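You operate a simulated robot arm through the tools that you are given. There is no shell and no other tool. Be economical: measure what you need, move in short steps, check, and stop when the job is done.

You are at the controls of a simulated robot arm. One attempt, no reset.

Task
Add 15 ml to the purple cup, then shake it on SLOW till the streaks are gone.
Fine: park the arm, load the shaker while it stands still, and switch it off after.

The check looks at the end state, three seconds after you hand in, the way a careful person would. Anything else that was tipped, shoved, dropped, spilled or broken makes it a failure.

Robot
A 6-joint arm with a two-finger parallel gripper, fixed in place. Base frame: the origin is at the foot of the arm, x ahead of it, y to its left, z up; the work surface is at about z = -2. Lengths are in mm, angles in degrees, forces in N, time in s.
With the tool pointing down near the work surface it reaches from about 140 to 600 mm from the base axis. Its first joint turns from -66.0 to 66.0 degrees. Payload 2.1 kg.
The TCP is the grasp point between the finger pads, 30 mm short of the fingertips. In the tool frame z runs along the fingers and y along their closing line. The gripper opens to 94 mm. The fingers are 28 mm wide and 10 mm thick; the gripper's body (50 by 96 mm) begins 55 mm behind the TCP.
Orientation is that of the tool frame in the base frame, as a unit quaternion [x, y, z, w]. With the fingers straight down and closing along the base's y, the tool's x points along the base's -x, its y along +y and its z along -z.

Tools
- The arm moves only by the tool send_rows. Its argument "motion" is text: rows parted by semicolons, each of 6 numbers parted by spaces: the shift along the base's x, y, z in mm, then the turn, a rotation vector about the base's x, y, z in rad. In form: x y z wx wy wz; .... A call has 1 to 8 rows; each row shifts and turns the commanded pose from where the row before left it. "jaw" is the gripper command, from -1 (fully open) to 1 (shut), values between in proportion, set as the call begins (left out, the last holds). Each row takes 0.2 s and may step no farther than 50 mm and 8.6 degrees from the row before; otherwise, or with a gripper value out of range, the whole call is refused. Where a pose cannot be reached the arm comes as near as it can. A force on the tool above 90 N (or 10 N above the force at the start of the call, whichever is more), or a blocked arm, ends the call early, and 0.2 s more pass. The fingers move at their own pace (about 72 mm/s each) and stop on an object; they squeeze with about 44 N. The grip force told is the motor's: it shows also when the fingers shut on nothing. Time passes only in rows, and 0.2 s behind the last, so rows that do not move let the fingers close. It gives the time, the measured TCP pose, the force on the tool (base axes), the opening and the grip force at its end, in the units of the frame above (readings bear some noise).
- Cameras (640 x 400 px; columns grow to the right, rows downward): "scene" is fixed at [74, -389.4, 486.1]; the picture's right is [0.58, -0.81, 0.00], its down [-0.43, -0.31, -0.85] and it looks along [0.69, 0.50, -0.53] (base axes); focal length 214 px, centre (320, 200). "wrist" rides on the gripper at [-37, 0, -58] in the tool frame; the picture's right is [0.00, -1.00, 0.00], its down [0.97, 0.00, -0.24] and it looks along [0.24, 0.00, 0.97] (tool axes); focal length 218 px, centre (320, 200).
- capture(camera): a new picture of that camera. It takes no simulated time.
- locate(camera, pixels): for up to 12 pixels [column, row] of the newest picture of that camera ("zoom" is the newest enlarged one), the place [x, y, z] in the base frame of the surface seen there, good to about 2 mm. It takes no simulated time.
- zoom(camera, box): a new picture of the part [left, top, right, bottom] of that camera's present view, enlarged. It takes no simulated time.
- close_job(): hands the job in; it is judged then, once.

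Go step by step. Measure first, check grasps and placings, and put right what went wrong. The budget is 80 turns and 38 pictures, counting those below and the enlarged ones. Unless the task says otherwise, let go and move clear before handing in, and close with one line.

The tools are called after "Request:" by a JSON object that holds its "name" and its "arguments". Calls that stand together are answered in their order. send_rows: Moves the arm, as the interface text tells. Its arguments: {"type":"object","properties":{"motion":{"type":"string"},"jaw":{"type":"number"}},"required":["motion"]} The other tools are called the same way: capture (camera) takes a picture; locate (camera, pixels) gives the place of the surface under pixels of a picture; zoom (camera, box) takes an enlarged picture of a part of a camera's view; close_job () hands the job in.

At the start:

```text
t: 0.0
eef_pos: [198.7, -249.7, 375.3]
tcp_rot: [0.001, 1.0, 0.001, 0.0]
contact_force: [0.0, -1.4, 0.1]
grip_width: 94.0
grip_force: 0.0
```

scene: 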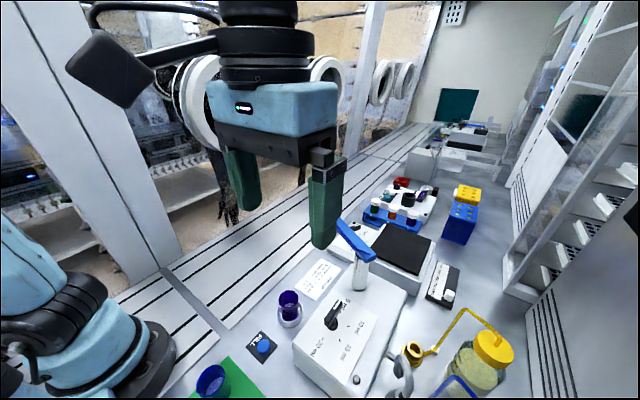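
wrist: 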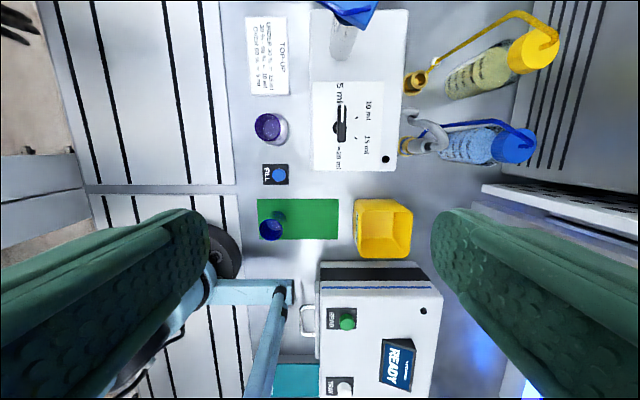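

The wrist view shows a dispenser with a dial (340,125), a purple cup (270,127), a FILL button (280,174) and a note (267,55). I'll enlarge these to read them.

Request:
{"name": "zoom", "arguments": {"camera": "wrist", "box": [230, 0, 430, 200]}}

Request:
{"name": "zoom", "arguments": {"camera": "scene", "box": [230, 160, 530, 400]}}

```text
2.00 times, centred on (330, 100) of wrist
```

zoom: 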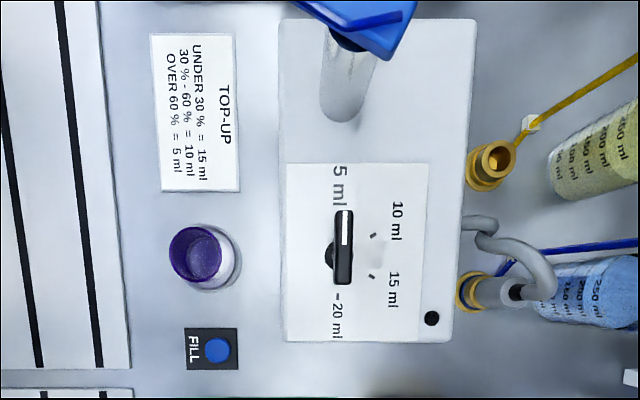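

```text
1.67 times, centred on (380, 280) of scene
```

zoom: 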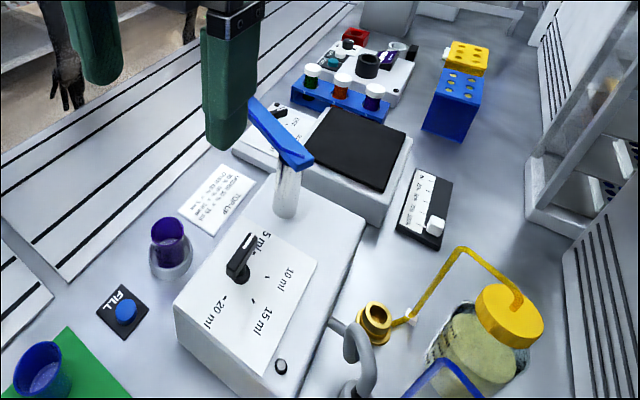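

The dial points at 5 ml, and the note is a distractor since 15 ml was asked for. Beyond the dispenser is a black-topped shaker. I'll locate the key points and take a closer look at the shaker.

Request:
{"name": "zoom", "arguments": {"camera": "scene", "box": [320, 160, 480, 310]}}

Request:
{"name": "locate", "arguments": {"camera": "scene", "pixels": [[288, 296], [289, 323], [264, 347], [335, 313], [345, 235], [372, 257], [362, 275], [404, 250], [337, 250], [450, 296], [405, 228], [300, 342]]}}

Request:
{"name": "locate", "arguments": {"camera": "wrist", "pixels": [[270, 127], [280, 174], [340, 138], [342, 110], [345, 15], [385, 160], [271, 230], [312, 15], [409, 15], [312, 170], [340, 50], [300, 175]]}}

```text
2.67 times, centred on (400, 235) of scene
```

zoom: 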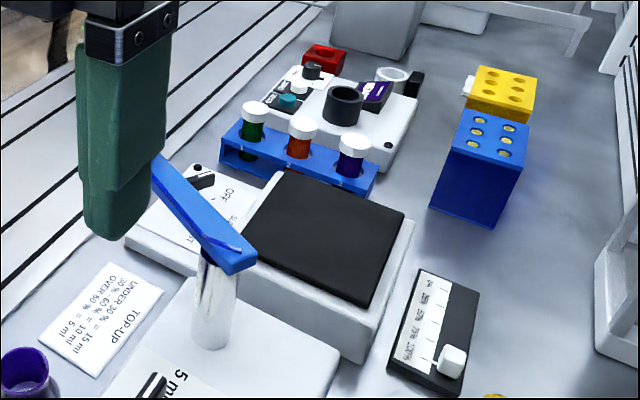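

```text
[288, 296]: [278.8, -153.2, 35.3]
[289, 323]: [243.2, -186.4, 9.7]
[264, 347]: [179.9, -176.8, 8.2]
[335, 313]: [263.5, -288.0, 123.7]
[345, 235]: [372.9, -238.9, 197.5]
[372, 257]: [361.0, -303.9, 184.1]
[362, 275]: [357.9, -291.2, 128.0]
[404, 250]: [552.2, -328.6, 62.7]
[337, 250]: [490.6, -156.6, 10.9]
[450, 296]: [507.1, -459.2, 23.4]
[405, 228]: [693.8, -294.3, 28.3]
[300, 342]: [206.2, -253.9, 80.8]
```

```text
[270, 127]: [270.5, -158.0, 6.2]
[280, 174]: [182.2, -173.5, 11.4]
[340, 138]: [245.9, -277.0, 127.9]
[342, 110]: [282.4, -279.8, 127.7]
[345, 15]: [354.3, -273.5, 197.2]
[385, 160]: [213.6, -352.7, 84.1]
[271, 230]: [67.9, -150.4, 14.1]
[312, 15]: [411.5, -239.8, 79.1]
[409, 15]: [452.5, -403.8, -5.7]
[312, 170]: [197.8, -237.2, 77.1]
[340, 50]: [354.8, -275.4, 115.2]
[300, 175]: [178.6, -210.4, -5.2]
```

I need an unobstructed view of the spout and the shaker, so I'll move the wrist forward and up, clear of everything.

Request:
{"name": "send_rows", "arguments": {"motion": "20 20 20 0 0 0; 40 20 20 0 0 0; 40 20 10 0 0 0; 40 20 0 0 0 0; 20 10 0 0 0 0; 0 0 0 0 0 0", "jaw": 0}}

Request:
{"name": "capture", "arguments": {"camera": "wrist"}}

Request:
{"name": "capture", "arguments": {"camera": "scene"}}

```text
t: 1.4
eef_pos: [354.1, -157.6, 418.6]
tcp_rot: [0.001, 1.0, 0.0, 0.0]
contact_force: [0.9, 0.0, -0.2]
grip_width: 47.1
grip_force: 0.1
out of reach, approached as far as the arm can: row 5
```

```text
32 pictures are left
```

wrist: 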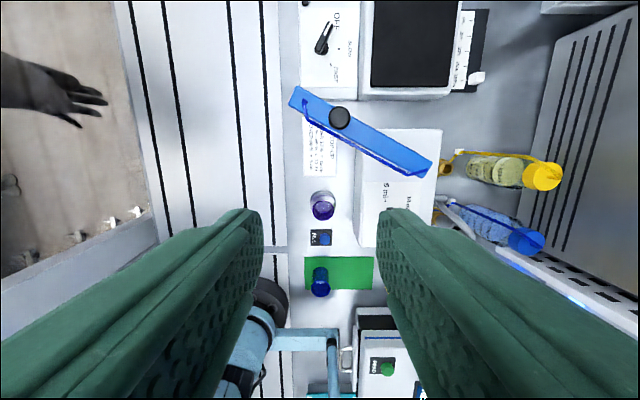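

```text
31 pictures are left
```

scene: 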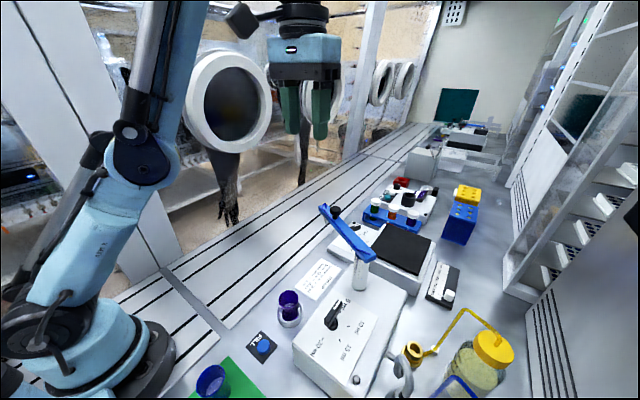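

The blue boom ends at (300,97), not over the cup at (322,205), so it has to be swung. I'll measure it and look closer.

Request:
{"name": "locate", "arguments": {"camera": "wrist", "pixels": [[297, 92], [294, 103], [340, 117], [430, 160], [424, 175], [303, 125], [322, 194], [322, 205], [324, 35], [318, 52], [415, 40], [336, 107]]}}

Request:
{"name": "zoom", "arguments": {"camera": "wrist", "box": [280, 0, 500, 140]}}

Request:
{"name": "zoom", "arguments": {"camera": "scene", "box": [310, 170, 470, 310]}}

Request:
{"name": "zoom", "arguments": {"camera": "scene", "box": [240, 270, 380, 390]}}

```text
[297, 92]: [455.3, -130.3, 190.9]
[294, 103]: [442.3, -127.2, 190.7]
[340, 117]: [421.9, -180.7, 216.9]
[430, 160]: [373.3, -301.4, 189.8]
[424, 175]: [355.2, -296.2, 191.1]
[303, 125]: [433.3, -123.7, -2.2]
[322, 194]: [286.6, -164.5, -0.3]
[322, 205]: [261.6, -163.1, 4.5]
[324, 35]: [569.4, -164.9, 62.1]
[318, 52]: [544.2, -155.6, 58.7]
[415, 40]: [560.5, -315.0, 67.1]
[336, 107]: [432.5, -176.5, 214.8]
```

```text
2.86 times, centred on (390, 70) of wrist
```

zoom: 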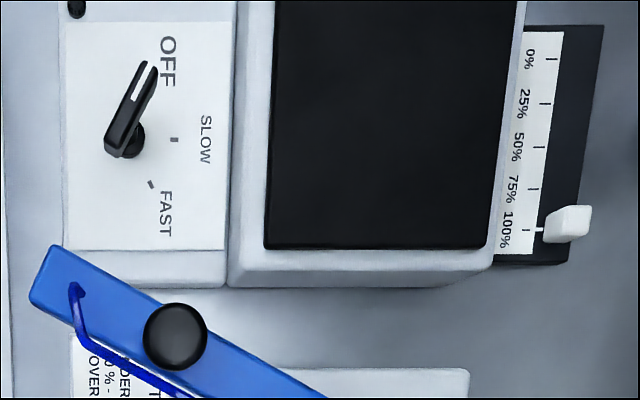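

```text
2.86 times, centred on (390, 240) of scene
```

zoom: 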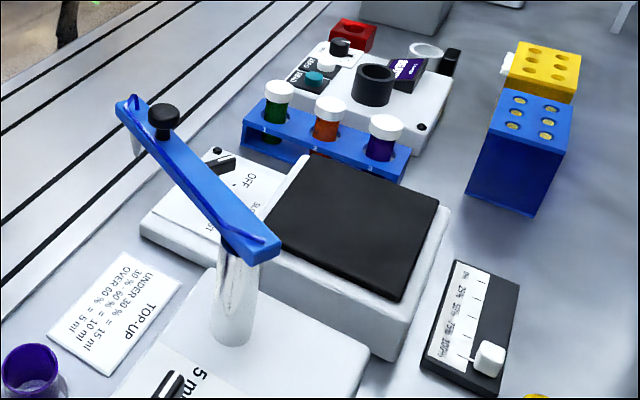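

```text
3.33 times, centred on (310, 330) of scene
```

zoom: 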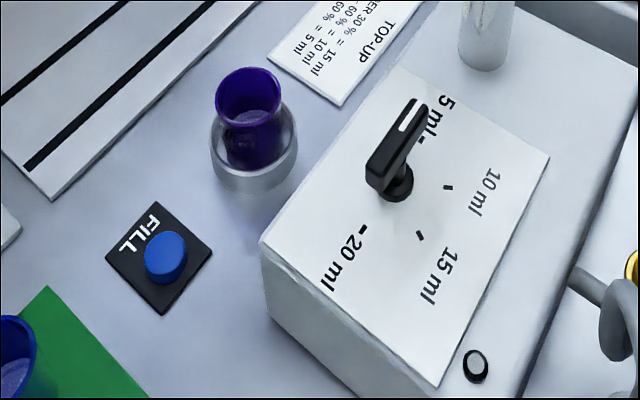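

The boom pivot is near (369,-285), with the nozzle radius about 160 mm, which matches the distance to the cup. Next I'll measure both dials, their tick marks, the cup rim and the button.

Request:
{"name": "zoom", "arguments": {"camera": "scene", "box": [240, 270, 380, 390]}}

Request:
{"name": "locate", "arguments": {"camera": "zoom", "pixels": [[420, 135], [448, 188], [421, 235], [362, 228], [400, 195], [412, 108], [382, 165], [222, 90], [278, 92], [248, 120], [165, 250], [253, 172]]}}

Request:
{"name": "zoom", "arguments": {"camera": "wrist", "box": [280, 0, 500, 140]}}

Request:
{"name": "locate", "arguments": {"camera": "zoom", "pixels": [[148, 68], [120, 148], [138, 110], [132, 155], [175, 140], [152, 184], [168, 50], [268, 245], [487, 245], [280, 10], [175, 335], [75, 290]]}}

```text
3.33 times, centred on (310, 330) of scene
```

zoom: 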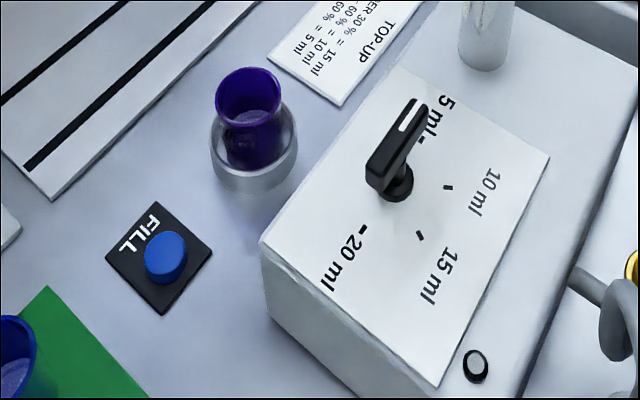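

```text
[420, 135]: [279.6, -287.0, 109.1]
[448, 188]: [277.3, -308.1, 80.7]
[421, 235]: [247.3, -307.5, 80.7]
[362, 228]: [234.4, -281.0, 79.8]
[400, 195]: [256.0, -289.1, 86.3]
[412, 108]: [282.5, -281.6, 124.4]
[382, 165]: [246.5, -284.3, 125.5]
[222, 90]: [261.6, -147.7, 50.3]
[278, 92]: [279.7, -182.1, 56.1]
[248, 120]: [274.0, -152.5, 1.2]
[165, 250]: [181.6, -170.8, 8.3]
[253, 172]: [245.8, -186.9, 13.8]
```

```text
2.86 times, centred on (390, 70) of wrist
```

zoom: 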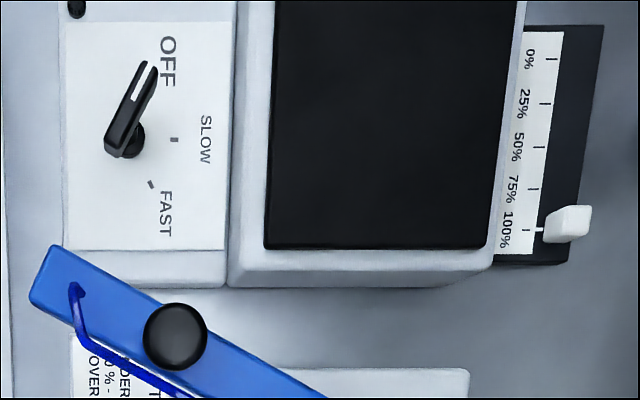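

```text
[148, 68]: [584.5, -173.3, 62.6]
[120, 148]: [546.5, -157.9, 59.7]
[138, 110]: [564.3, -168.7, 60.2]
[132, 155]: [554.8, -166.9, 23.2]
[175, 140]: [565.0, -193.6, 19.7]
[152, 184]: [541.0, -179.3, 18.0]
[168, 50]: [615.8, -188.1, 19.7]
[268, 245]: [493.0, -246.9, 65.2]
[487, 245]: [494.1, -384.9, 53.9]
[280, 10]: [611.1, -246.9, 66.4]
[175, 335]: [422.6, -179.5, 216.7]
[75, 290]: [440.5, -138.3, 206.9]
```

The dispenser dial is centred at (262.5,-281.5) with 15 ml at azimuth -120°. The shaker dial is at (565,-165) with SLOW at azimuth -90°. I'll move above the dispenser dial now.

Request:
{"name": "send_rows", "arguments": {"motion": "-30 -40 -10 0 0 0; -30 -40 -30 0 0 0; -32 -44 -40 0 0 0; 0 0 -45 0 0 0; 0 0 -45 0 0 0; 0 0 -30 0 0 0; 0 0 0 0 0 0", "jaw": 0}}

Request:
{"name": "capture", "arguments": {"camera": "wrist"}}

```text
refused: row 1 steps farther than a row can; nothing moved
```

```text
25 pictures are left
```

wrist: 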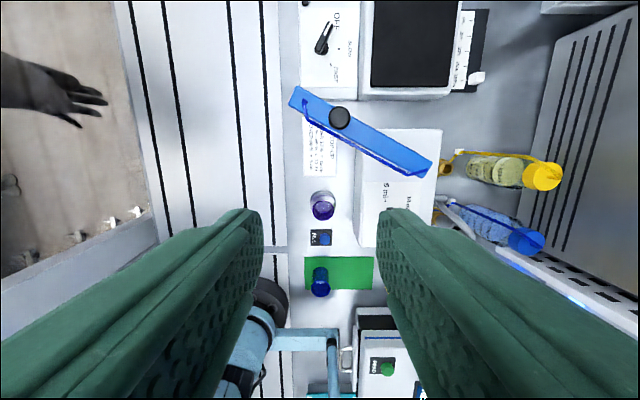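

The first step was slightly over 50 mm, so the call was refused. I'll resend it with shorter rows.

Request:
{"name": "send_rows", "arguments": {"motion": "-25 -35 -10 0 0 0; -30 -35 -10 0 0 0; -30 -35 -10 0 0 0; -7 -19 -40 0 0 0; 0 0 -48 0 0 0; 0 0 -48 0 0 0; 0 0 -45 0 0 0; 0 0 0 0 0 0", "jaw": 0}}

```text
t: 3.2
eef_pos: [321.1, -338.1, 262.4]
tcp_rot: [0.0, 1.0, 0.0, -0.001]
contact_force: [0.1, -0.6, 0.1]
grip_width: 46.8
grip_force: 0.2
out of reach, approached as far as the arm can: row 1, 2, 3, 4, 5, 6, 7
```

The arm ended at (321,-338,262), off the intended (262,-282). I'll send a still row to see whether it settles.

Request:
{"name": "send_rows", "arguments": {"motion": "0 0 0 0 0 0; 0 0 0 0 0 0"}}

Request:
{"name": "capture", "arguments": {"camera": "scene"}}

```text
t: 3.8
eef_pos: [320.1, -338.0, 262.7]
tcp_rot: [0.0, 1.0, 0.0, -0.002]
contact_force: [-0.5, 0.2, -0.1]
grip_width: 47.0
grip_force: 0.1
```

```text
24 pictures are left
```

scene: 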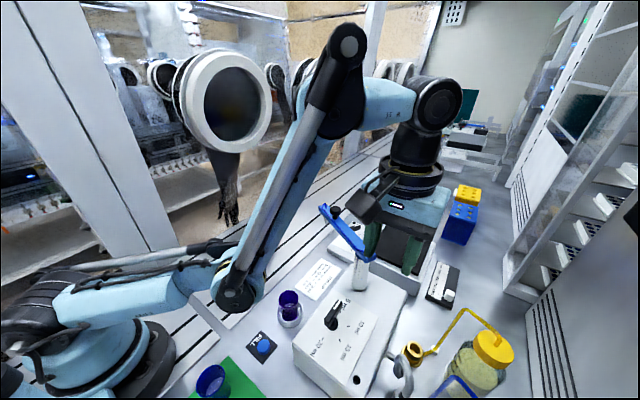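

The arm went through full stretch and its elbow is now flipped low (elbow seen at (235,290)), which blocks it from coming in. I'll rise, stretch out again and come back so that it folds the other way, with no objects nearby at that height.

Request:
{"name": "send_rows", "arguments": {"motion": "0 0 40 0 0 0; 0 0 45 0 0 0; 0 0 45 0 0 0; 0 0 40 0 0 0; 0 0 40 0 0 0; 0 0 0 0 0 0"}}

Request:
{"name": "capture", "arguments": {"camera": "scene"}}

```text
t: 5.2
eef_pos: [293.8, -310.8, 391.7]
tcp_rot: [0.001, 1.0, -0.001, 0.0]
contact_force: [-0.4, 0.6, -0.9]
grip_width: 47.1
grip_force: 0.0
out of reach, approached as far as the arm can: row 3, 4, 5
```

```text
23 pictures are left
```

scene: 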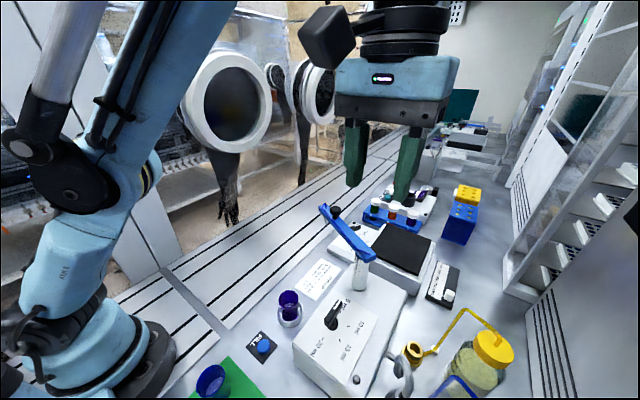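

It is near full stretch again. I'll pull back towards the start pose in small rows and see whether it follows.

Request:
{"name": "send_rows", "arguments": {"motion": "-15 12 0 0 0 0; -15 12 0 0 0 0; -20 15 0 0 0 0; -20 15 0 0 0 0; 0 0 0 0 0 0"}}

Request:
{"name": "capture", "arguments": {"camera": "scene"}}

```text
t: 6.4
eef_pos: [224.9, -256.2, 391.4]
tcp_rot: [0.001, 1.0, -0.001, 0.0]
contact_force: [0.0, 0.6, -0.2]
grip_width: 47.2
grip_force: 0.0
```

```text
22 pictures are left
```

scene: 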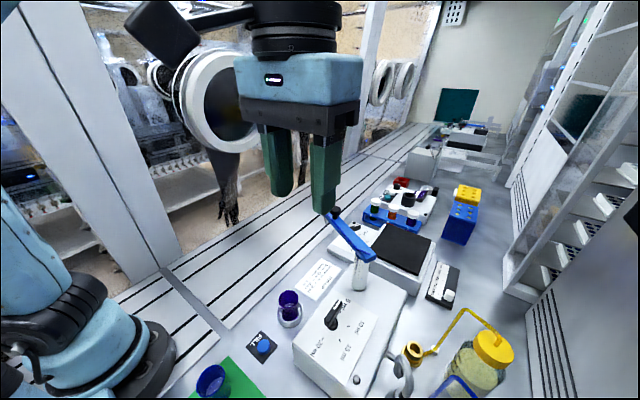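

The elbow is back in its normal fold. I'll move over the dispenser dial at (262.5,-281.5).

Request:
{"name": "send_rows", "arguments": {"motion": "0 0 -45 0 0 0; 15 -10 -40 0 0 0; 15 -10 -40 0 0 0; 8 -5 -30 0 0 0; 0 0 -30 0 0 0; 0 0 -20 0 0 0; 0 0 0 0 0 0"}}

Request:
{"name": "capture", "arguments": {"camera": "wrist"}}

```text
t: 8.0
eef_pos: [261.7, -282.1, 185.1]
tcp_rot: [0.001, 1.0, 0.0, 0.0]
contact_force: [-0.3, 0.7, -0.7]
grip_width: 46.8
grip_force: 0.0
```

```text
21 pictures are left
```

wrist: 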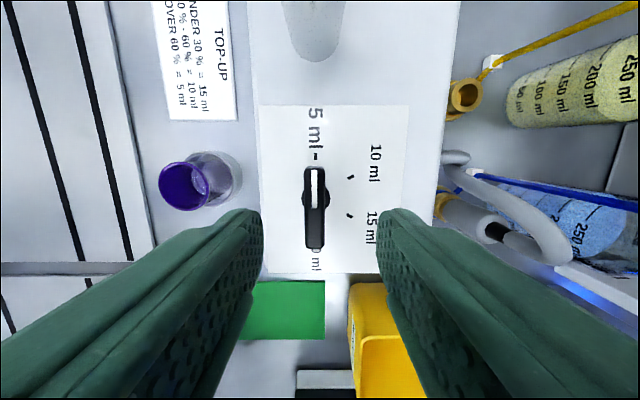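

The dial bar at (314,208) lies between the fingers. I'll descend and grip it gently.

Request:
{"name": "send_rows", "arguments": {"motion": "0 0 -35 0 0 0; 0 0 -32 0 0 0; 0 0 0 0 0 0"}}

Request:
{"name": "send_rows", "arguments": {"motion": "0 0 0 0 0 0; 0 0 0 0 0 0; 0 0 0 0 0 0", "jaw": 1}}

```text
t: 8.8
eef_pos: [261.2, -282.9, 119.0]
tcp_rot: [0.0, 1.0, 0.0, 0.0]
contact_force: [0.3, 0.0, -0.3]
grip_width: 47.2
grip_force: 0.1
```

```text
t: 9.6
eef_pos: [262.3, -280.0, 119.5]
tcp_rot: [-0.001, 1.0, 0.004, 0.0]
contact_force: [-5.5, 41.4, 11.2]
grip_width: 17.2
grip_force: 43.7
```

The bar is gripped (17 mm wide), with 41 N sideways because the dial centre is slightly to +y. I'll ease the command over by 2.5 mm.

Request:
{"name": "send_rows", "arguments": {"motion": "0 2.5 0 0 0 0; 0 0 0 0 0 0"}}

```text
t: 10.2
eef_pos: [262.2, -280.2, 118.4]
tcp_rot: [0.001, 1.0, 0.001, -0.001]
contact_force: [-0.6, 22.1, -4.2]
grip_width: 16.5
grip_force: 44.6
```

Request:
{"name": "send_rows", "arguments": {"motion": "0 2 0 0 0 0; 0 0 0 0 0 -0.1; 0 0 0 0 0 -0.14; 0 0 0 0 0 -0.14; 0 0 0 0 0 0"}}

```text
t: 11.4
eef_pos: [261.8, -280.4, 120.2]
tcp_rot: [0.192, 0.981, -0.006, 0.0]
contact_force: [-3.7, -41.2, 20.9]
grip_width: 16.4
grip_force: 44.9
```

The dial has turned 22° with modest force. I'll nudge back slightly and keep turning.

Request:
{"name": "send_rows", "arguments": {"motion": "0 -1.5 0 0 0 -0.1; 0 0 0 0 0 -0.14; 0 0 0 0 0 -0.14; 0 0 0 0 0 -0.14; 0 0 0 0 0 -0.14; 0 0 0 0 0 -0.14; 0 0 0 0 0 0"}}

```text
t: 13.0
eef_pos: [260.9, -279.9, 120.3]
tcp_rot: [0.558, 0.83, -0.004, 0.0]
contact_force: [-6.0, -34.9, 8.5]
grip_width: 16.2
grip_force: 44.9
```

It is at 68°, with 52° more to go.

Request:
{"name": "send_rows", "arguments": {"motion": "0 -1 0 0 0 -0.13; 0 0 0 0 0 -0.13; 0 0 0 0 0 -0.13; 0 0 0 0 0 -0.13; 0 0 0 0 0 -0.13; 0 0 0 0 0 -0.13; 0 0 0 0 0 -0.131; 0 0 0 0 0 0"}}

```text
t: 14.8
eef_pos: [261.0, -280.9, 119.4]
tcp_rot: [0.866, 0.5, -0.002, 0.0]
contact_force: [-10.3, -11.0, -17.0]
grip_width: 16.3
grip_force: 45.3
```

Exactly 120° has been turned. I'll open, rise, and check the pointer.

Request:
{"name": "send_rows", "arguments": {"motion": "0 0 0 0 0 0; 0 0 0 0 0 0", "jaw": 0}}

Request:
{"name": "send_rows", "arguments": {"motion": "0 0 40 0 0 0; 0 0 45 0 0 0; 0 0 45 0 0 0; 0 0 30 0 0 0; 0 0 0 0 0 0"}}

Request:
{"name": "zoom", "arguments": {"camera": "scene", "box": [240, 230, 400, 390]}}

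```text
t: 15.4
eef_pos: [262.0, -278.8, 120.2]
tcp_rot: [0.865, 0.501, 0.0, 0.0]
contact_force: [-0.6, 0.5, 0.1]
grip_width: 47.0
grip_force: 0.0
```

```text
t: 16.6
eef_pos: [263.1, -280.5, 280.9]
tcp_rot: [0.865, 0.502, 0.0, 0.0]
contact_force: [-0.6, 0.0, -0.7]
grip_width: 46.8
grip_force: 0.1
```

```text
2.50 times, centred on (320, 310) of scene
```

zoom: 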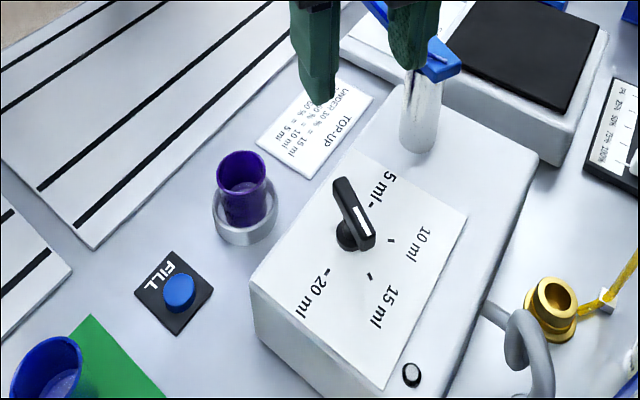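

The pointer looks near the 15 ml tick. I'll verify by locating the bar ends.

Request:
{"name": "locate", "arguments": {"camera": "zoom", "pixels": [[343, 183], [367, 238], [355, 210], [365, 234], [371, 276], [344, 195]]}}

```text
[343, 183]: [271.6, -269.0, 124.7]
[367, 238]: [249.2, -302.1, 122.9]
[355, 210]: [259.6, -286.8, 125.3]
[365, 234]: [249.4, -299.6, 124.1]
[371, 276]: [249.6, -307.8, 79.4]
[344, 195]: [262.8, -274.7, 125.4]
```

Pointer azimuth is about -122°, so 15 ml is set. Now I'll measure the cup and holder centre and the column more exactly.

Request:
{"name": "locate", "arguments": {"camera": "zoom", "pixels": [[219, 166], [264, 166], [242, 151], [243, 197], [245, 243], [214, 215], [277, 210], [403, 130], [437, 130], [420, 150], [440, 70], [180, 292]]}}

Request:
{"name": "capture", "arguments": {"camera": "wrist"}}

```text
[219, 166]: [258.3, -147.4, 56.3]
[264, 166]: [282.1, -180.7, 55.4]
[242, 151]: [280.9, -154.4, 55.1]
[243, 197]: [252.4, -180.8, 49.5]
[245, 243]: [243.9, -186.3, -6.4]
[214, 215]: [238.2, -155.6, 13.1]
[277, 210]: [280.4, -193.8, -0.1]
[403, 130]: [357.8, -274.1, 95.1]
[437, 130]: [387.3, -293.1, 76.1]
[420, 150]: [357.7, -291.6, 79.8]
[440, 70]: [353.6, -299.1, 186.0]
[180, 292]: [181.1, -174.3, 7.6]
```

```text
19 pictures are left
```

wrist: 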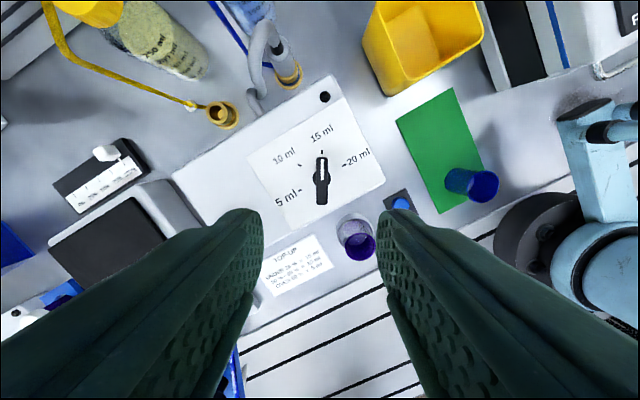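

The dial clearly reads 15 ml and the gripper is already nearly square to the boom. I'll move above the boom knob at (422,-180.5), staying over its 217 top.

Request:
{"name": "send_rows", "arguments": {"motion": "30 19 -4 0 0 0.054; 33 21 -4 0 0 0; 33 21 -4 0 0 0; 33 21 -4 0 0 0; 30 18 -3 0 0 0; 0 0 0 0 0 0"}}

Request:
{"name": "capture", "arguments": {"camera": "wrist"}}

```text
t: 18.0
eef_pos: [422.9, -181.7, 261.3]
tcp_rot: [0.852, 0.523, 0.0, 0.0]
contact_force: [-0.1, 0.6, 0.5]
grip_width: 47.1
grip_force: 0.1
```

```text
18 pictures are left
```

wrist: 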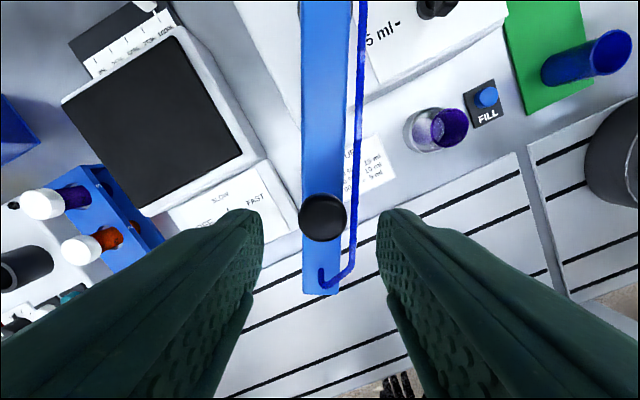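

The feed tube runs beside the boom at (357,150), in the way of one finger. I'll turn the gripper 90° so the fingers close along the boom, clear of the tube.

Request:
{"name": "send_rows", "arguments": {"motion": "0 0 0 0 0 0.145; 0 0 0 0 0 0.145; 0 0 0 0 0 0.145; 0 0 0 0 0 0.145; 0 0 0 0 0 0.145; 0 0 0 0 0 0.145; 0 0 0 0 0 0.145; 0 0 0 0 0 0.145"}}

Request:
{"name": "send_rows", "arguments": {"motion": "0 0 0 0 0 0.14; 0 0 0 0 0 0.14; 0 0 0 0 0 0.13; 0 0 0 0 0 0"}}

Request:
{"name": "capture", "arguments": {"camera": "wrist"}}

```text
t: 19.8
eef_pos: [421.6, -181.2, 260.1]
tcp_rot: [0.424, 0.906, 0.0, 0.0]
contact_force: [-1.0, -0.5, -0.3]
grip_width: 47.1
grip_force: 0.1
```

```text
t: 20.8
eef_pos: [421.6, -179.8, 261.2]
tcp_rot: [0.231, 0.973, 0.0, 0.0]
contact_force: [0.0, 0.2, 0.2]
grip_width: 47.1
grip_force: 0.0
```

```text
17 pictures are left
```

wrist: 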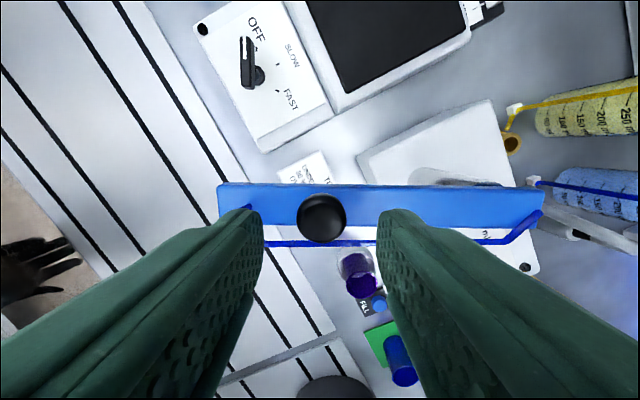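

The tube is now about 23 mm off the boom centreline, so 14 mm half-width fingers clear it. I'll descend onto the knob and grip.

Request:
{"name": "send_rows", "arguments": {"motion": "0 0 -20 0 0 0; 0 0 -14 0 0 0; 0 0 0 0 0 0"}}

Request:
{"name": "send_rows", "arguments": {"motion": "0 0 0 0 0 0; 0 0 0 0 0 0", "jaw": 1}}

```text
t: 21.6
eef_pos: [422.0, -179.1, 225.5]
tcp_rot: [0.232, 0.973, 0.001, -0.001]
contact_force: [-0.8, -0.3, -0.2]
grip_width: 47.2
grip_force: 0.0
```

```text
t: 22.2
eef_pos: [421.4, -180.5, 225.5]
tcp_rot: [0.232, 0.973, -0.001, -0.001]
contact_force: [-3.1, -4.5, -4.1]
grip_width: 25.2
grip_force: 44.8
```

The knob is gripped (25 mm). I'll swing along the arc about (369,-285), checking the force after the first steps.

Request:
{"name": "send_rows", "arguments": {"motion": "-15 6.4 0 0 0 0.1396; -15.8 4.2 0 0 0 0.1396; 0 0 0 0 0 0"}}

```text
t: 23.0
eef_pos: [390.8, -168.6, 225.1]
tcp_rot: [0.094, 0.996, -0.003, 0.001]
contact_force: [-2.2, -20.5, -19.0]
grip_width: 25.0
grip_force: 44.9
```

It swings well with 20 N inward pull, so I'll continue with a 1 mm inward correction.

Request:
{"name": "send_rows", "arguments": {"motion": "-16.3 0.9 0 0 0 0.1396; -16.3 -0.3 0 0 0 0.1396; -16.2 -2.5 0 0 0 0.1396; 0 0 0 0 0 0"}}

```text
t: 24.0
eef_pos: [343.0, -171.3, 225.4]
tcp_rot: [-0.116, 0.993, -0.003, 0.002]
contact_force: [7.1, -20.2, 3.9]
grip_width: 24.8
grip_force: 44.9
```

Request:
{"name": "send_rows", "arguments": {"motion": "-15.2 -5.6 0 0 0 0.1396; -14.8 -6.9 0 0 0 0.1396; -13.7 -8.9 0 0 0 0.1396; -4.3 -3.5 0 0 0 0.047; 0 0 0 0 0 0"}}

Request:
{"name": "capture", "arguments": {"camera": "scene"}}

Request:
{"name": "zoom", "arguments": {"camera": "scene", "box": [240, 220, 380, 340]}}

```text
t: 25.2
eef_pos: [295.3, -195.1, 226.4]
tcp_rot: [-0.342, 0.94, 0.0, 0.0]
contact_force: [8.4, -7.3, -38.7]
grip_width: 25.1
grip_force: 45.0
```

```text
16 pictures are left
```

scene: 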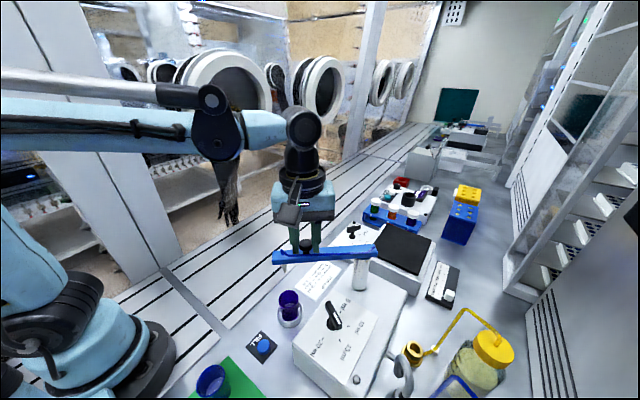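

```text
3.33 times, centred on (310, 280) of scene
```

zoom: 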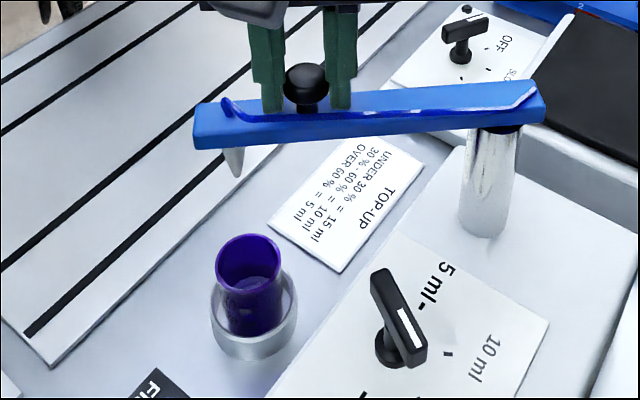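

The boom is over near the cup; the nozzle tip shows at (235,172). I'll measure it against the cup.

Request:
{"name": "locate", "arguments": {"camera": "zoom", "pixels": [[235, 170], [234, 158], [236, 174], [197, 125], [305, 72], [545, 105], [222, 265], [279, 265], [248, 237], [247, 292], [540, 85], [230, 150]]}}

```text
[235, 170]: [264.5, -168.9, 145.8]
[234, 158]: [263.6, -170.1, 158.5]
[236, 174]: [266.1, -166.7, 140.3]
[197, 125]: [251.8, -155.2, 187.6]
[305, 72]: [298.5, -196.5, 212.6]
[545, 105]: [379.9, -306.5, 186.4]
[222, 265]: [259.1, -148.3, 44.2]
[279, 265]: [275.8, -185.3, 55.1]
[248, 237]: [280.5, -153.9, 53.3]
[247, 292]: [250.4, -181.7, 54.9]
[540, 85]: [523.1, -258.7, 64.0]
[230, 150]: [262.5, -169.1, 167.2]
```

The nozzle at about (267,-166) sits over the cup centre (268,-166). I'll release the knob, rise and move above the FILL button at (181.5,-173).

Request:
{"name": "send_rows", "arguments": {"motion": "0 0 0 0 0 0; 0 0 0 0 0 0", "jaw": 0}}

Request:
{"name": "send_rows", "arguments": {"motion": "0 0 20 0 0 0; 0 0 25 0 0 0; -40 7 0 0 0 0; -40 7 0 0 0 0; -33.5 8 0 0 0 0; 0 0 0 0 0 0"}}

Request:
{"name": "capture", "arguments": {"camera": "wrist"}}

```text
t: 25.8
eef_pos: [295.4, -195.9, 227.5]
tcp_rot: [-0.341, 0.94, 0.0, 0.0]
contact_force: [0.4, -0.4, -0.3]
grip_width: 46.9
grip_force: 0.1
```

```text
t: 27.2
eef_pos: [179.1, -175.3, 272.9]
tcp_rot: [-0.342, 0.94, -0.001, 0.0]
contact_force: [-0.5, -0.4, -0.7]
grip_width: 47.1
grip_force: 0.1
```

```text
14 pictures are left
```

wrist: 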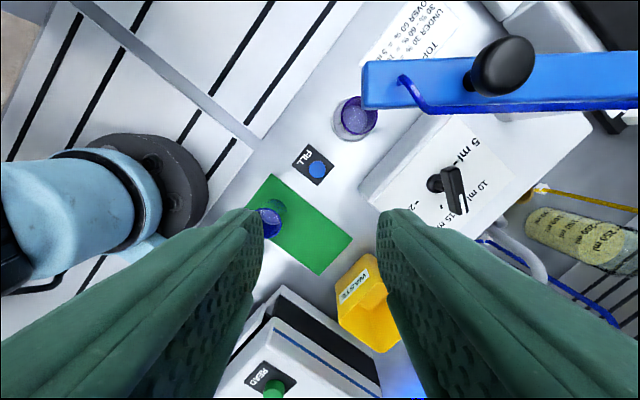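

The button at (317,169) lies below and the path down is free. I'll shut the fingers and descend to just above it.

Request:
{"name": "send_rows", "arguments": {"motion": "2 2 -45 0 0 0; 0 0 -48 0 0 0; 0 0 -48 0 0 0; 0 0 -45 0 0 0; 0 0 -33 0 0 0; 0 0 0 0 0 0", "jaw": 1}}

```text
t: 28.6
eef_pos: [183.6, -173.3, 50.3]
tcp_rot: [-0.341, 0.94, 0.0, 0.001]
contact_force: [0.4, 0.1, -0.4]
grip_width: 0.0
grip_force: 33.5
```

Request:
{"name": "send_rows", "arguments": {"motion": "0 0 -6 0 0 0; 0 0 -4 0 0 0; 0 0 -2 0 0 0"}}

```text
t: 29.4
eef_pos: [181.5, -171.9, 39.0]
tcp_rot: [-0.342, 0.94, -0.001, 0.0]
contact_force: [0.7, -0.9, 1.2]
grip_width: 0.1
grip_force: 32.6
```

There is just light contact at z 39. I'll press a little further.

Request:
{"name": "send_rows", "arguments": {"motion": "0 0 -2 0 0 0; 0 0 -2 0 0 0"}}

Request:
{"name": "zoom", "arguments": {"camera": "scene", "box": [210, 220, 350, 380]}}

```text
t: 30.0
eef_pos: [182.6, -171.8, 35.9]
tcp_rot: [-0.341, 0.94, -0.001, 0.0]
contact_force: [0.3, -0.2, 2.3]
grip_width: 0.0
grip_force: 33.0
```

```text
2.50 times, centred on (280, 300) of scene
```

zoom: 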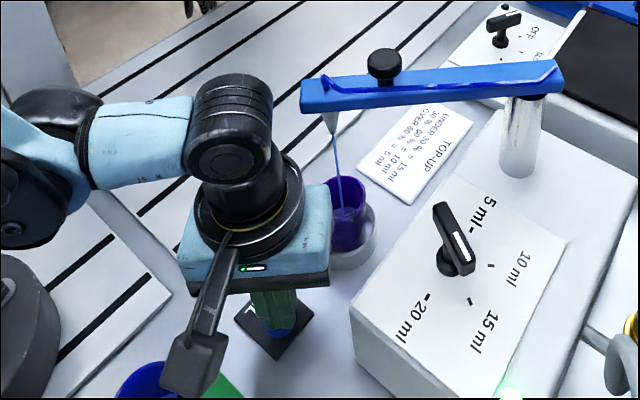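

It is dispensing: a blue stream falls into the cup at (338,160) and the LED is lit. I'll release the button and wait.

Request:
{"name": "send_rows", "arguments": {"motion": "0 0 15 0 0 0; 0 0 0 0 0 0; 0 0 0 0 0 0; 0 0 0 0 0 0; 0 0 0 0 0 0; 0 0 0 0 0 0; 0 0 0 0 0 0; 0 0 0 0 0 0"}}

Request:
{"name": "zoom", "arguments": {"camera": "scene", "box": [210, 220, 350, 380]}}

```text
t: 31.8
eef_pos: [182.5, -171.7, 51.7]
tcp_rot: [-0.342, 0.94, 0.001, 0.0]
contact_force: [-0.4, 0.3, -0.1]
grip_width: 0.3
grip_force: 32.7
```

```text
2.50 times, centred on (280, 300) of scene
```

zoom: 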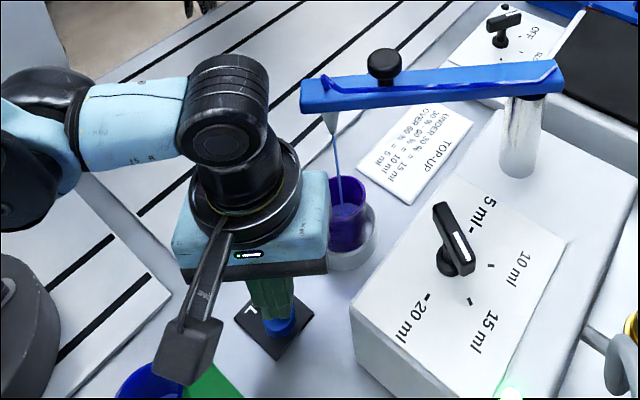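

Still running. I'll rise back up meanwhile, open the gripper partway, and wait.

Request:
{"name": "send_rows", "arguments": {"motion": "0 0 45 0 0 0; 0 0 45 0 0 0; 0 0 45 0 0 0; 0 0 45 0 0 0; 0 0 40 0 0 0; 0 0 0 0 0 0; 0 0 0 0 0 0; 0 0 0 0 0 0", "jaw": 0}}

Request:
{"name": "send_rows", "arguments": {"motion": "0 0 0 0 0 0; 0 0 0 0 0 0; 0 0 0 0 0 0; 0 0 0 0 0 0; 0 0 0 0 0 0; 0 0 0 0 0 0; 0 0 0 0 0 0; 0 0 0 0 0 0"}}

Request:
{"name": "zoom", "arguments": {"camera": "scene", "box": [240, 220, 400, 400]}}

```text
t: 33.6
eef_pos: [182.0, -172.7, 273.3]
tcp_rot: [-0.341, 0.94, 0.001, 0.0]
contact_force: [0.3, -1.0, -0.3]
grip_width: 46.8
grip_force: 0.1
```

```text
t: 35.4
eef_pos: [182.5, -171.1, 271.7]
tcp_rot: [-0.341, 0.94, 0.001, 0.0]
contact_force: [0.1, 1.2, 0.1]
grip_width: 46.8
grip_force: 0.0
```

```text
2.22 times, centred on (320, 310) of scene
```

zoom: 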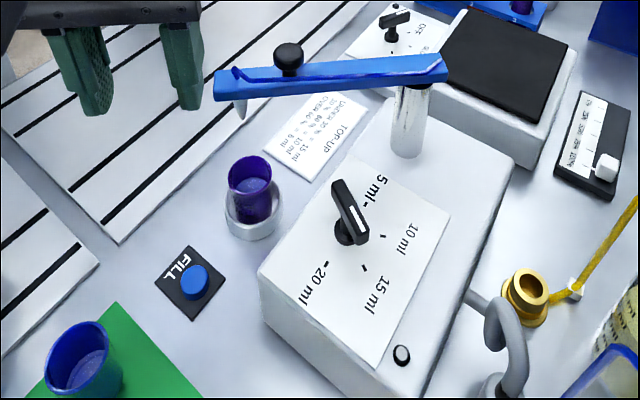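

The stream has stopped and the LED is off, so one dose is delivered. Now I'll park the boom: back above the knob at (295,-195), down, and grip.

Request:
{"name": "send_rows", "arguments": {"motion": "38 -8 0 0 0 0; 38 -8 0 0 0 0; 37 -8 0 0 0 0; 0 0 -22 0 0 0; 0 0 -24 0 0 0; 0 0 0 0 0 0"}}

Request:
{"name": "send_rows", "arguments": {"motion": "0 0 0 0 0 0; 0 0 0 0 0 0", "jaw": 1}}

```text
t: 36.8
eef_pos: [295.1, -195.1, 225.1]
tcp_rot: [-0.341, 0.94, 0.0, 0.0]
contact_force: [0.0, 0.2, 0.1]
grip_width: 46.7
grip_force: 0.0
```

```text
t: 37.4
eef_pos: [295.4, -196.3, 225.8]
tcp_rot: [-0.342, 0.94, -0.002, 0.0]
contact_force: [0.0, 0.2, -4.0]
grip_width: 25.3
grip_force: 44.8
```

Gripped. I'll reverse the arc back to where the boom stood.

Request:
{"name": "send_rows", "arguments": {"motion": "4.3 3.5 0 0 0 -0.047; 13.7 8.9 0 0 0 -0.1396; 14.8 6.9 0 0 0 -0.1396; 15.2 5.6 0 0 0 -0.1396; 0 0 0 0 0 0"}}

Request:
{"name": "send_rows", "arguments": {"motion": "16.2 2.5 0 0 0 -0.1396; 16.3 0.3 0 0 0 -0.1396; 16.3 -0.9 0 0 0 -0.1396; 15.8 -4.2 0 0 0 -0.1396; 15 -6.4 0 0 0 -0.1396; 0 0 0 0 0 0"}}

```text
t: 38.6
eef_pos: [345.5, -171.2, 225.3]
tcp_rot: [-0.114, 0.993, -0.001, 0.0]
contact_force: [-2.3, 2.0, -11.5]
grip_width: 25.0
grip_force: 45.3
```

```text
t: 40.0
eef_pos: [422.6, -180.9, 225.5]
tcp_rot: [0.233, 0.972, -0.001, 0.0]
contact_force: [-6.3, -11.9, -31.5]
grip_width: 25.2
grip_force: 44.9
```

The boom is back at its parked spot. I'll release, rise, and turn the gripper 180° so its side box faces away from the boom for the next moves.

Request:
{"name": "send_rows", "arguments": {"motion": "0 0 0 0 0 0; 0 0 0 0 0 0; 0 0 20 0 0 0; 0 0 25 0 0 0; 0 0 0 0 0 0", "jaw": 0}}

Request:
{"name": "send_rows", "arguments": {"motion": "-20 2 0 0 0 0.145; -20 2 0 0 0 0.145; -20 2 0 0 0 0.145; -20 2 0 0 0 0.145; -20 2 0 0 0 0.145; -20 2 0 0 0 0.145; -20 2 0 0 0 0.145; -14 1 0 0 0 0.145"}}

Request:
{"name": "send_rows", "arguments": {"motion": "0 0 0 0 0 0.145; 0 0 0 0 0 0.145; 0 0 0 0 0 0.145; 0 0 0 0 0 0.145; 0 0 0 0 0 0.145; 0 0 0 0 0 0.145; 0 0 0 0 0 0.145; 0 0 0 0 0 0.145", "jaw": -0.4}}

```text
t: 41.2
eef_pos: [423.3, -178.2, 270.9]
tcp_rot: [0.232, 0.973, 0.001, 0.0]
contact_force: [-0.2, -0.4, 0.0]
grip_width: 47.0
grip_force: 0.1
```

```text
t: 43.0
eef_pos: [269.9, -165.7, 270.5]
tcp_rot: [-0.34, 0.94, 0.0, 0.001]
contact_force: [-0.1, -0.3, -1.4]
grip_width: 46.9
grip_force: 0.1
```

```text
t: 44.8
eef_pos: [269.6, -165.3, 269.9]
tcp_rot: [0.8, -0.6, -0.001, -0.001]
contact_force: [-0.9, 0.5, 0.4]
grip_width: 65.8
grip_force: 0.1
```

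Yaw is 106°. I'll finish the turn to 151.5° and tilt 12° outward for extra reach, then look at the cup.

Request:
{"name": "send_rows", "arguments": {"motion": "0 0 -20 0 0 0.133; 0 0 -20 0 0 0.133; 0 0 -20 0 0 0.133; 0 0 -20 0 0 0.133; 0 0 0 0 0 0.133; 0 0 0 0 0 0.133; 0 0 0 -0.0499 -0.092 0; 0 0 0 -0.0499 -0.092 0"}}

Request:
{"name": "capture", "arguments": {"camera": "wrist"}}

```text
t: 46.6
eef_pos: [292.6, -114.0, 189.2]
tcp_rot: [0.965, -0.241, 0.101, 0.026]
contact_force: [0.1, -0.3, -0.8]
grip_width: 65.6
grip_force: 0.0
out of reach, approached as far as the arm can: row 5, 6
```

```text
10 pictures are left
```

wrist: 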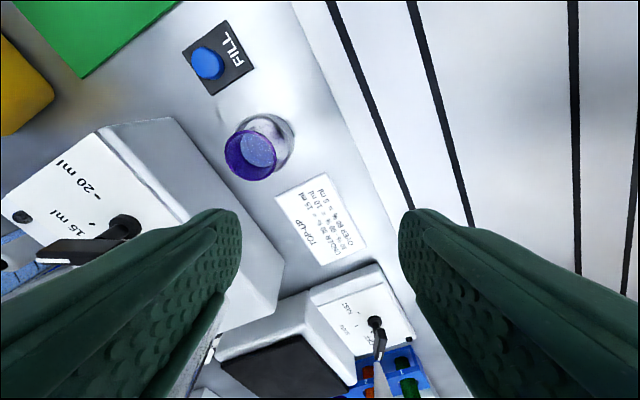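

The last joint reached its limit near yaw 152, which pushed the arm sideways. I'll back off 13° of yaw and go back over the cup at (268,-166).

Request:
{"name": "send_rows", "arguments": {"motion": "0 0 0 0 0 -0.12; -4 -10 0 0 0 -0.11; -10 -20 0 0 0 0; -10 -22 0 0 0 0; 0 0 0 0 0 0"}}

```text
t: 47.8
eef_pos: [269.5, -164.4, 190.1]
tcp_rot: [0.931, -0.351, 0.098, 0.037]
contact_force: [-0.6, 0.2, 0.0]
grip_width: 65.9
grip_force: 0.1
```

In position with 12° tilt. I'll descend around the cup to z 60.

Request:
{"name": "send_rows", "arguments": {"motion": "-1 -1 -45 0 0 0; 0 0 -45 0 0 0; 0 0 -25 0 0 0; 0 0 -15 0 0 0; 0 0 0 0 0 0"}}

Request:
{"name": "capture", "arguments": {"camera": "wrist"}}

```text
t: 49.0
eef_pos: [267.3, -166.9, 59.7]
tcp_rot: [0.931, -0.351, 0.098, 0.037]
contact_force: [0.6, -0.2, -0.4]
grip_width: 65.8
grip_force: 0.0
```

```text
9 pictures are left
```

wrist: 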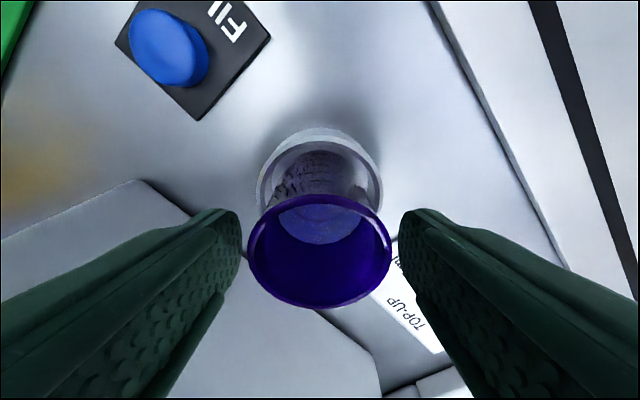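

The cup is centred between the fingers at (320,250). I'll close on it.

Request:
{"name": "send_rows", "arguments": {"motion": "0 0 0 0 0 0; 0 0 0 0 0 0; 0 0 0 0 0 0", "jaw": 0.4}}

```text
t: 49.8
eef_pos: [268.1, -167.2, 58.9]
tcp_rot: [0.931, -0.351, 0.098, 0.037]
contact_force: [0.8, 0.7, -0.8]
grip_width: 41.0
grip_force: 44.1
```

The cup is held at 41 mm. I'll lift gently to z 165 and carry it around the boom's free end, staying clear of (452,-128).

Request:
{"name": "send_rows", "arguments": {"motion": "0 0 10 0 0 0; 0 0 20 0 0 0; 0 0 25 0 0 0; 0 0 25 0 0 0; 0 0 25 0 0 0; 0 0 0 0 0 0"}}

Request:
{"name": "capture", "arguments": {"camera": "wrist"}}

```text
t: 51.2
eef_pos: [268.1, -166.9, 166.1]
tcp_rot: [0.931, -0.35, 0.098, 0.036]
contact_force: [0.2, 0.4, 0.8]
grip_width: 28.1
grip_force: 0.1
```

```text
8 pictures are left
```

wrist: 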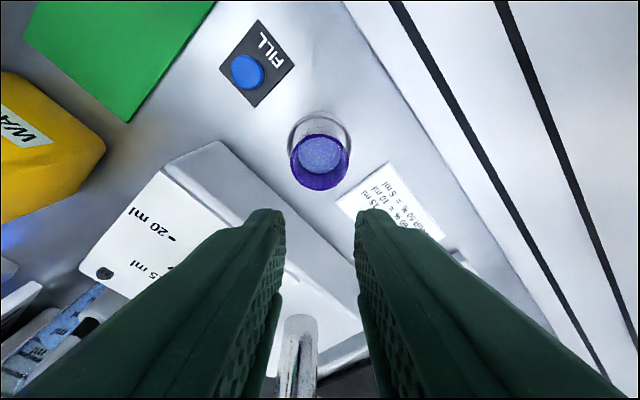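

The cup slipped out and stands upright in its holder again, undisturbed at (320,160). I gripped too high, so I'll measure the holder's top and the rim to grip lower.

Request:
{"name": "zoom", "arguments": {"camera": "scene", "box": [260, 270, 320, 340]}}

```text
5.71 times, centred on (290, 305) of scene
```

zoom: 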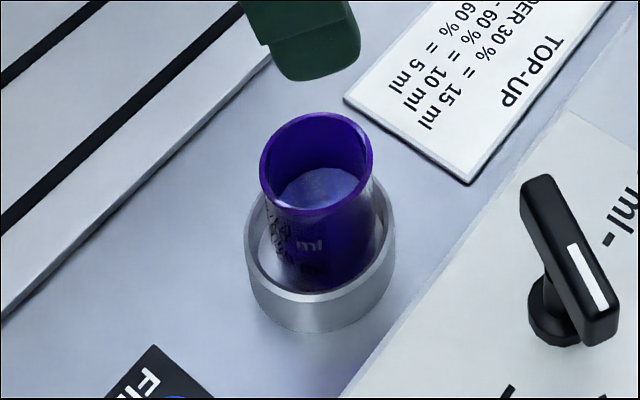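

Request:
{"name": "locate", "arguments": {"camera": "zoom", "pixels": [[250, 250], [320, 297], [393, 250], [320, 325], [262, 180], [372, 165], [315, 212], [320, 260], [330, 118], [385, 222], [320, 285]]}}

```text
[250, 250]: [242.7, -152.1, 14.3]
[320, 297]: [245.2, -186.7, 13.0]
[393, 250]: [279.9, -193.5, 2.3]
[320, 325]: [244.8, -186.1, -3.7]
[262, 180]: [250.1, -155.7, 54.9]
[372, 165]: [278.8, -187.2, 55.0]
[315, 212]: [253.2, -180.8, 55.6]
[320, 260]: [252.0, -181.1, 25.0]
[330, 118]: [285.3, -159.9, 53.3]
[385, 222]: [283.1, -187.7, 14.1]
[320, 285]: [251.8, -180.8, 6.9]
```

The wall is straight, the rim is at z 55 and the holder top is at z 14. I'll regrip with the TCP at z 49 (tips just above the holder) and the full squeeze.

Request:
{"name": "send_rows", "arguments": {"motion": "-1 -2.5 -40 0 0 0; 0 0 -45 0 0 0; 0 0 -20 0 0 0; 0 0 -11 0 0 0; 0 0 0 0 0 0", "jaw": -0.4}}

Request:
{"name": "send_rows", "arguments": {"motion": "0 0 0 0 0 0; 0 0 0 0 0 0; 0 0 0 0 0 0", "jaw": 1}}

Request:
{"name": "send_rows", "arguments": {"motion": "0 0 5 0 0 0; 0 0 5 0 0 0; 0 0 5 0 0 0; 0 0 0 0 0 0"}}

```text
t: 52.4
eef_pos: [267.5, -170.2, 48.6]
tcp_rot: [0.93, -0.351, 0.098, 0.037]
contact_force: [0.9, -0.7, 0.6]
grip_width: 65.8
grip_force: 0.0
```

```text
t: 53.2
eef_pos: [266.3, -170.6, 48.8]
tcp_rot: [0.931, -0.351, 0.098, 0.038]
contact_force: [0.2, -0.3, 0.8]
grip_width: 41.7
grip_force: 43.8
```

```text
t: 54.2
eef_pos: [266.7, -169.0, 64.3]
tcp_rot: [0.931, -0.35, 0.098, 0.037]
contact_force: [-0.1, 0.4, -0.3]
grip_width: 41.8
grip_force: 44.0
```

The width holds at 41.8. I'll lift further, slowly.

Request:
{"name": "send_rows", "arguments": {"motion": "0 0 10 0 0 0; 0 0 10 0 0 0; 0 0 15 0 0 0; 0 0 20 0 0 0; 0 0 0 0 0 0"}}

Request:
{"name": "capture", "arguments": {"camera": "scene"}}

```text
t: 55.4
eef_pos: [268.2, -169.4, 118.4]
tcp_rot: [0.931, -0.351, 0.097, 0.037]
contact_force: [-0.3, -0.7, -0.6]
grip_width: 41.4
grip_force: 44.0
```

```text
6 pictures are left
```

scene: 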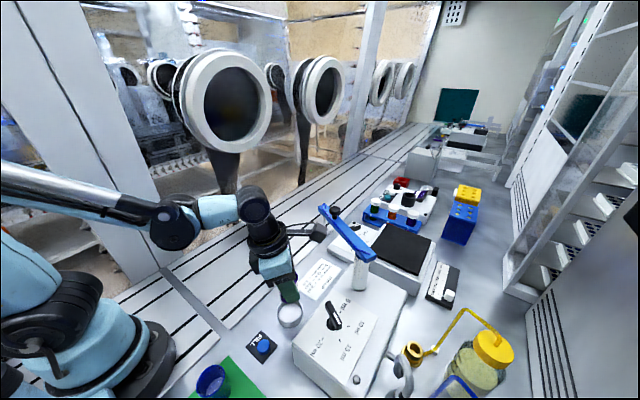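

The holder at (289,315) is empty and the cup is in the gripper. I'll lift to z 168 and carry it left and around the boom tip.

Request:
{"name": "send_rows", "arguments": {"motion": "0 10 20 0 0 0; 0 20 25 0 0 0; 2 30 5 0 0 0; 10 30 0 0 0 0; 20 25 0 0 0 0; 28 12 0 0 0 0; 30 3 0 0 0 0; 0 0 0 0 0 0"}}

Request:
{"name": "send_rows", "arguments": {"motion": "25 0 0 0 0 0; 30 0 0 0 0 0; 30 0 0 0 0 0; 30 0 0 0 0 0; 25 0 0 0 0 0; 15 -10 0 0 0 0; 0 0 0 0 0 0"}}

```text
t: 57.2
eef_pos: [359.1, -39.8, 170.1]
tcp_rot: [0.93, -0.352, 0.098, 0.037]
contact_force: [-0.6, 0.2, -0.3]
grip_width: 41.6
grip_force: 44.4
```

```text
t: 58.8
eef_pos: [513.0, -47.4, 168.4]
tcp_rot: [0.931, -0.351, 0.097, 0.037]
contact_force: [-0.2, -0.5, -0.3]
grip_width: 41.0
grip_force: 43.7
```

Clear of the boom tip. I'll carry across to above the pad corner region at (527,-283).

Request:
{"name": "send_rows", "arguments": {"motion": "10 -20 0 0 0 0; 8 -30 -4 0 0 0; 0 -30 -4 0 0 0; 0 -30 -4 0 0 0; -2 -30 -4 0 0 0; -2 -30 -4 0 0 0; 0 -30 -3 0 0 0; 0 -35 0 0 0 0"}}

```text
t: 60.6
eef_pos: [526.9, -286.7, 146.6]
tcp_rot: [0.931, -0.35, 0.098, 0.036]
contact_force: [0.2, 0.4, -0.7]
grip_width: 40.9
grip_force: 43.6
```

Reached with no strain. I'll lower slowly and watch for contact.

Request:
{"name": "send_rows", "arguments": {"motion": "0 3 -14 0 0 0; 0 0 -10 0 0 0; 0 0 -4 0 0 0; 0 0 0 0 0 0"}}

Request:
{"name": "send_rows", "arguments": {"motion": "0 0 -2 0 0 0; 0 0 0 0 0 0"}}

Request:
{"name": "zoom", "arguments": {"camera": "scene", "box": [350, 190, 470, 290]}}

```text
t: 61.6
eef_pos: [526.7, -281.3, 116.8]
tcp_rot: [0.931, -0.351, 0.098, 0.037]
contact_force: [-0.2, 0.3, 0.1]
grip_width: 41.1
grip_force: 43.9
```

```text
t: 62.2
eef_pos: [525.6, -280.7, 115.2]
tcp_rot: [0.931, -0.351, 0.097, 0.037]
contact_force: [-0.1, -0.1, -0.8]
grip_width: 41.1
grip_force: 43.8
```

```text
4.00 times, centred on (410, 240) of scene
```

zoom: 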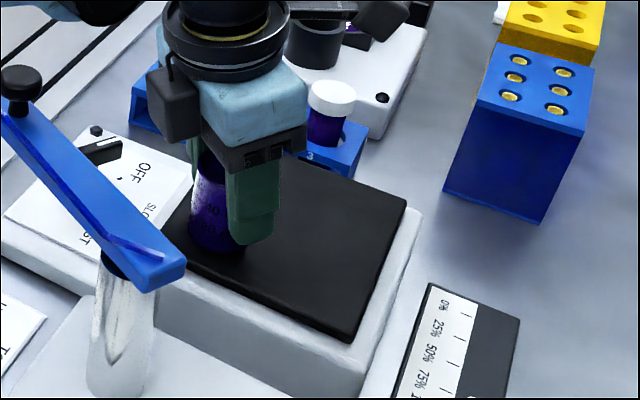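

The cup is just above the pad. I'll check its margin from the pad edges and keep lowering in 1 mm steps.

Request:
{"name": "locate", "arguments": {"camera": "zoom", "pixels": [[215, 249], [190, 225], [350, 340], [165, 240], [220, 268], [240, 262], [300, 250], [190, 240]]}}

Request:
{"name": "send_rows", "arguments": {"motion": "0 0 -1 0 0 0; 0 0 -1 0 0 0; 0 0 0 0 0 0"}}

```text
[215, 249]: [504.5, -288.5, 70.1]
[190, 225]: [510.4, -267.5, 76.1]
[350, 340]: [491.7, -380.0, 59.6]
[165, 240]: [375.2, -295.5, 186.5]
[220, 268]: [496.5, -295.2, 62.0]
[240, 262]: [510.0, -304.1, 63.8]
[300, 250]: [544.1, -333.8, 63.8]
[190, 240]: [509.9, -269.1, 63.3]
```

```text
t: 63.0
eef_pos: [524.1, -280.8, 114.7]
tcp_rot: [0.93, -0.351, 0.099, 0.037]
contact_force: [-0.1, -1.9, 13.7]
grip_width: 41.1
grip_force: 44.4
```

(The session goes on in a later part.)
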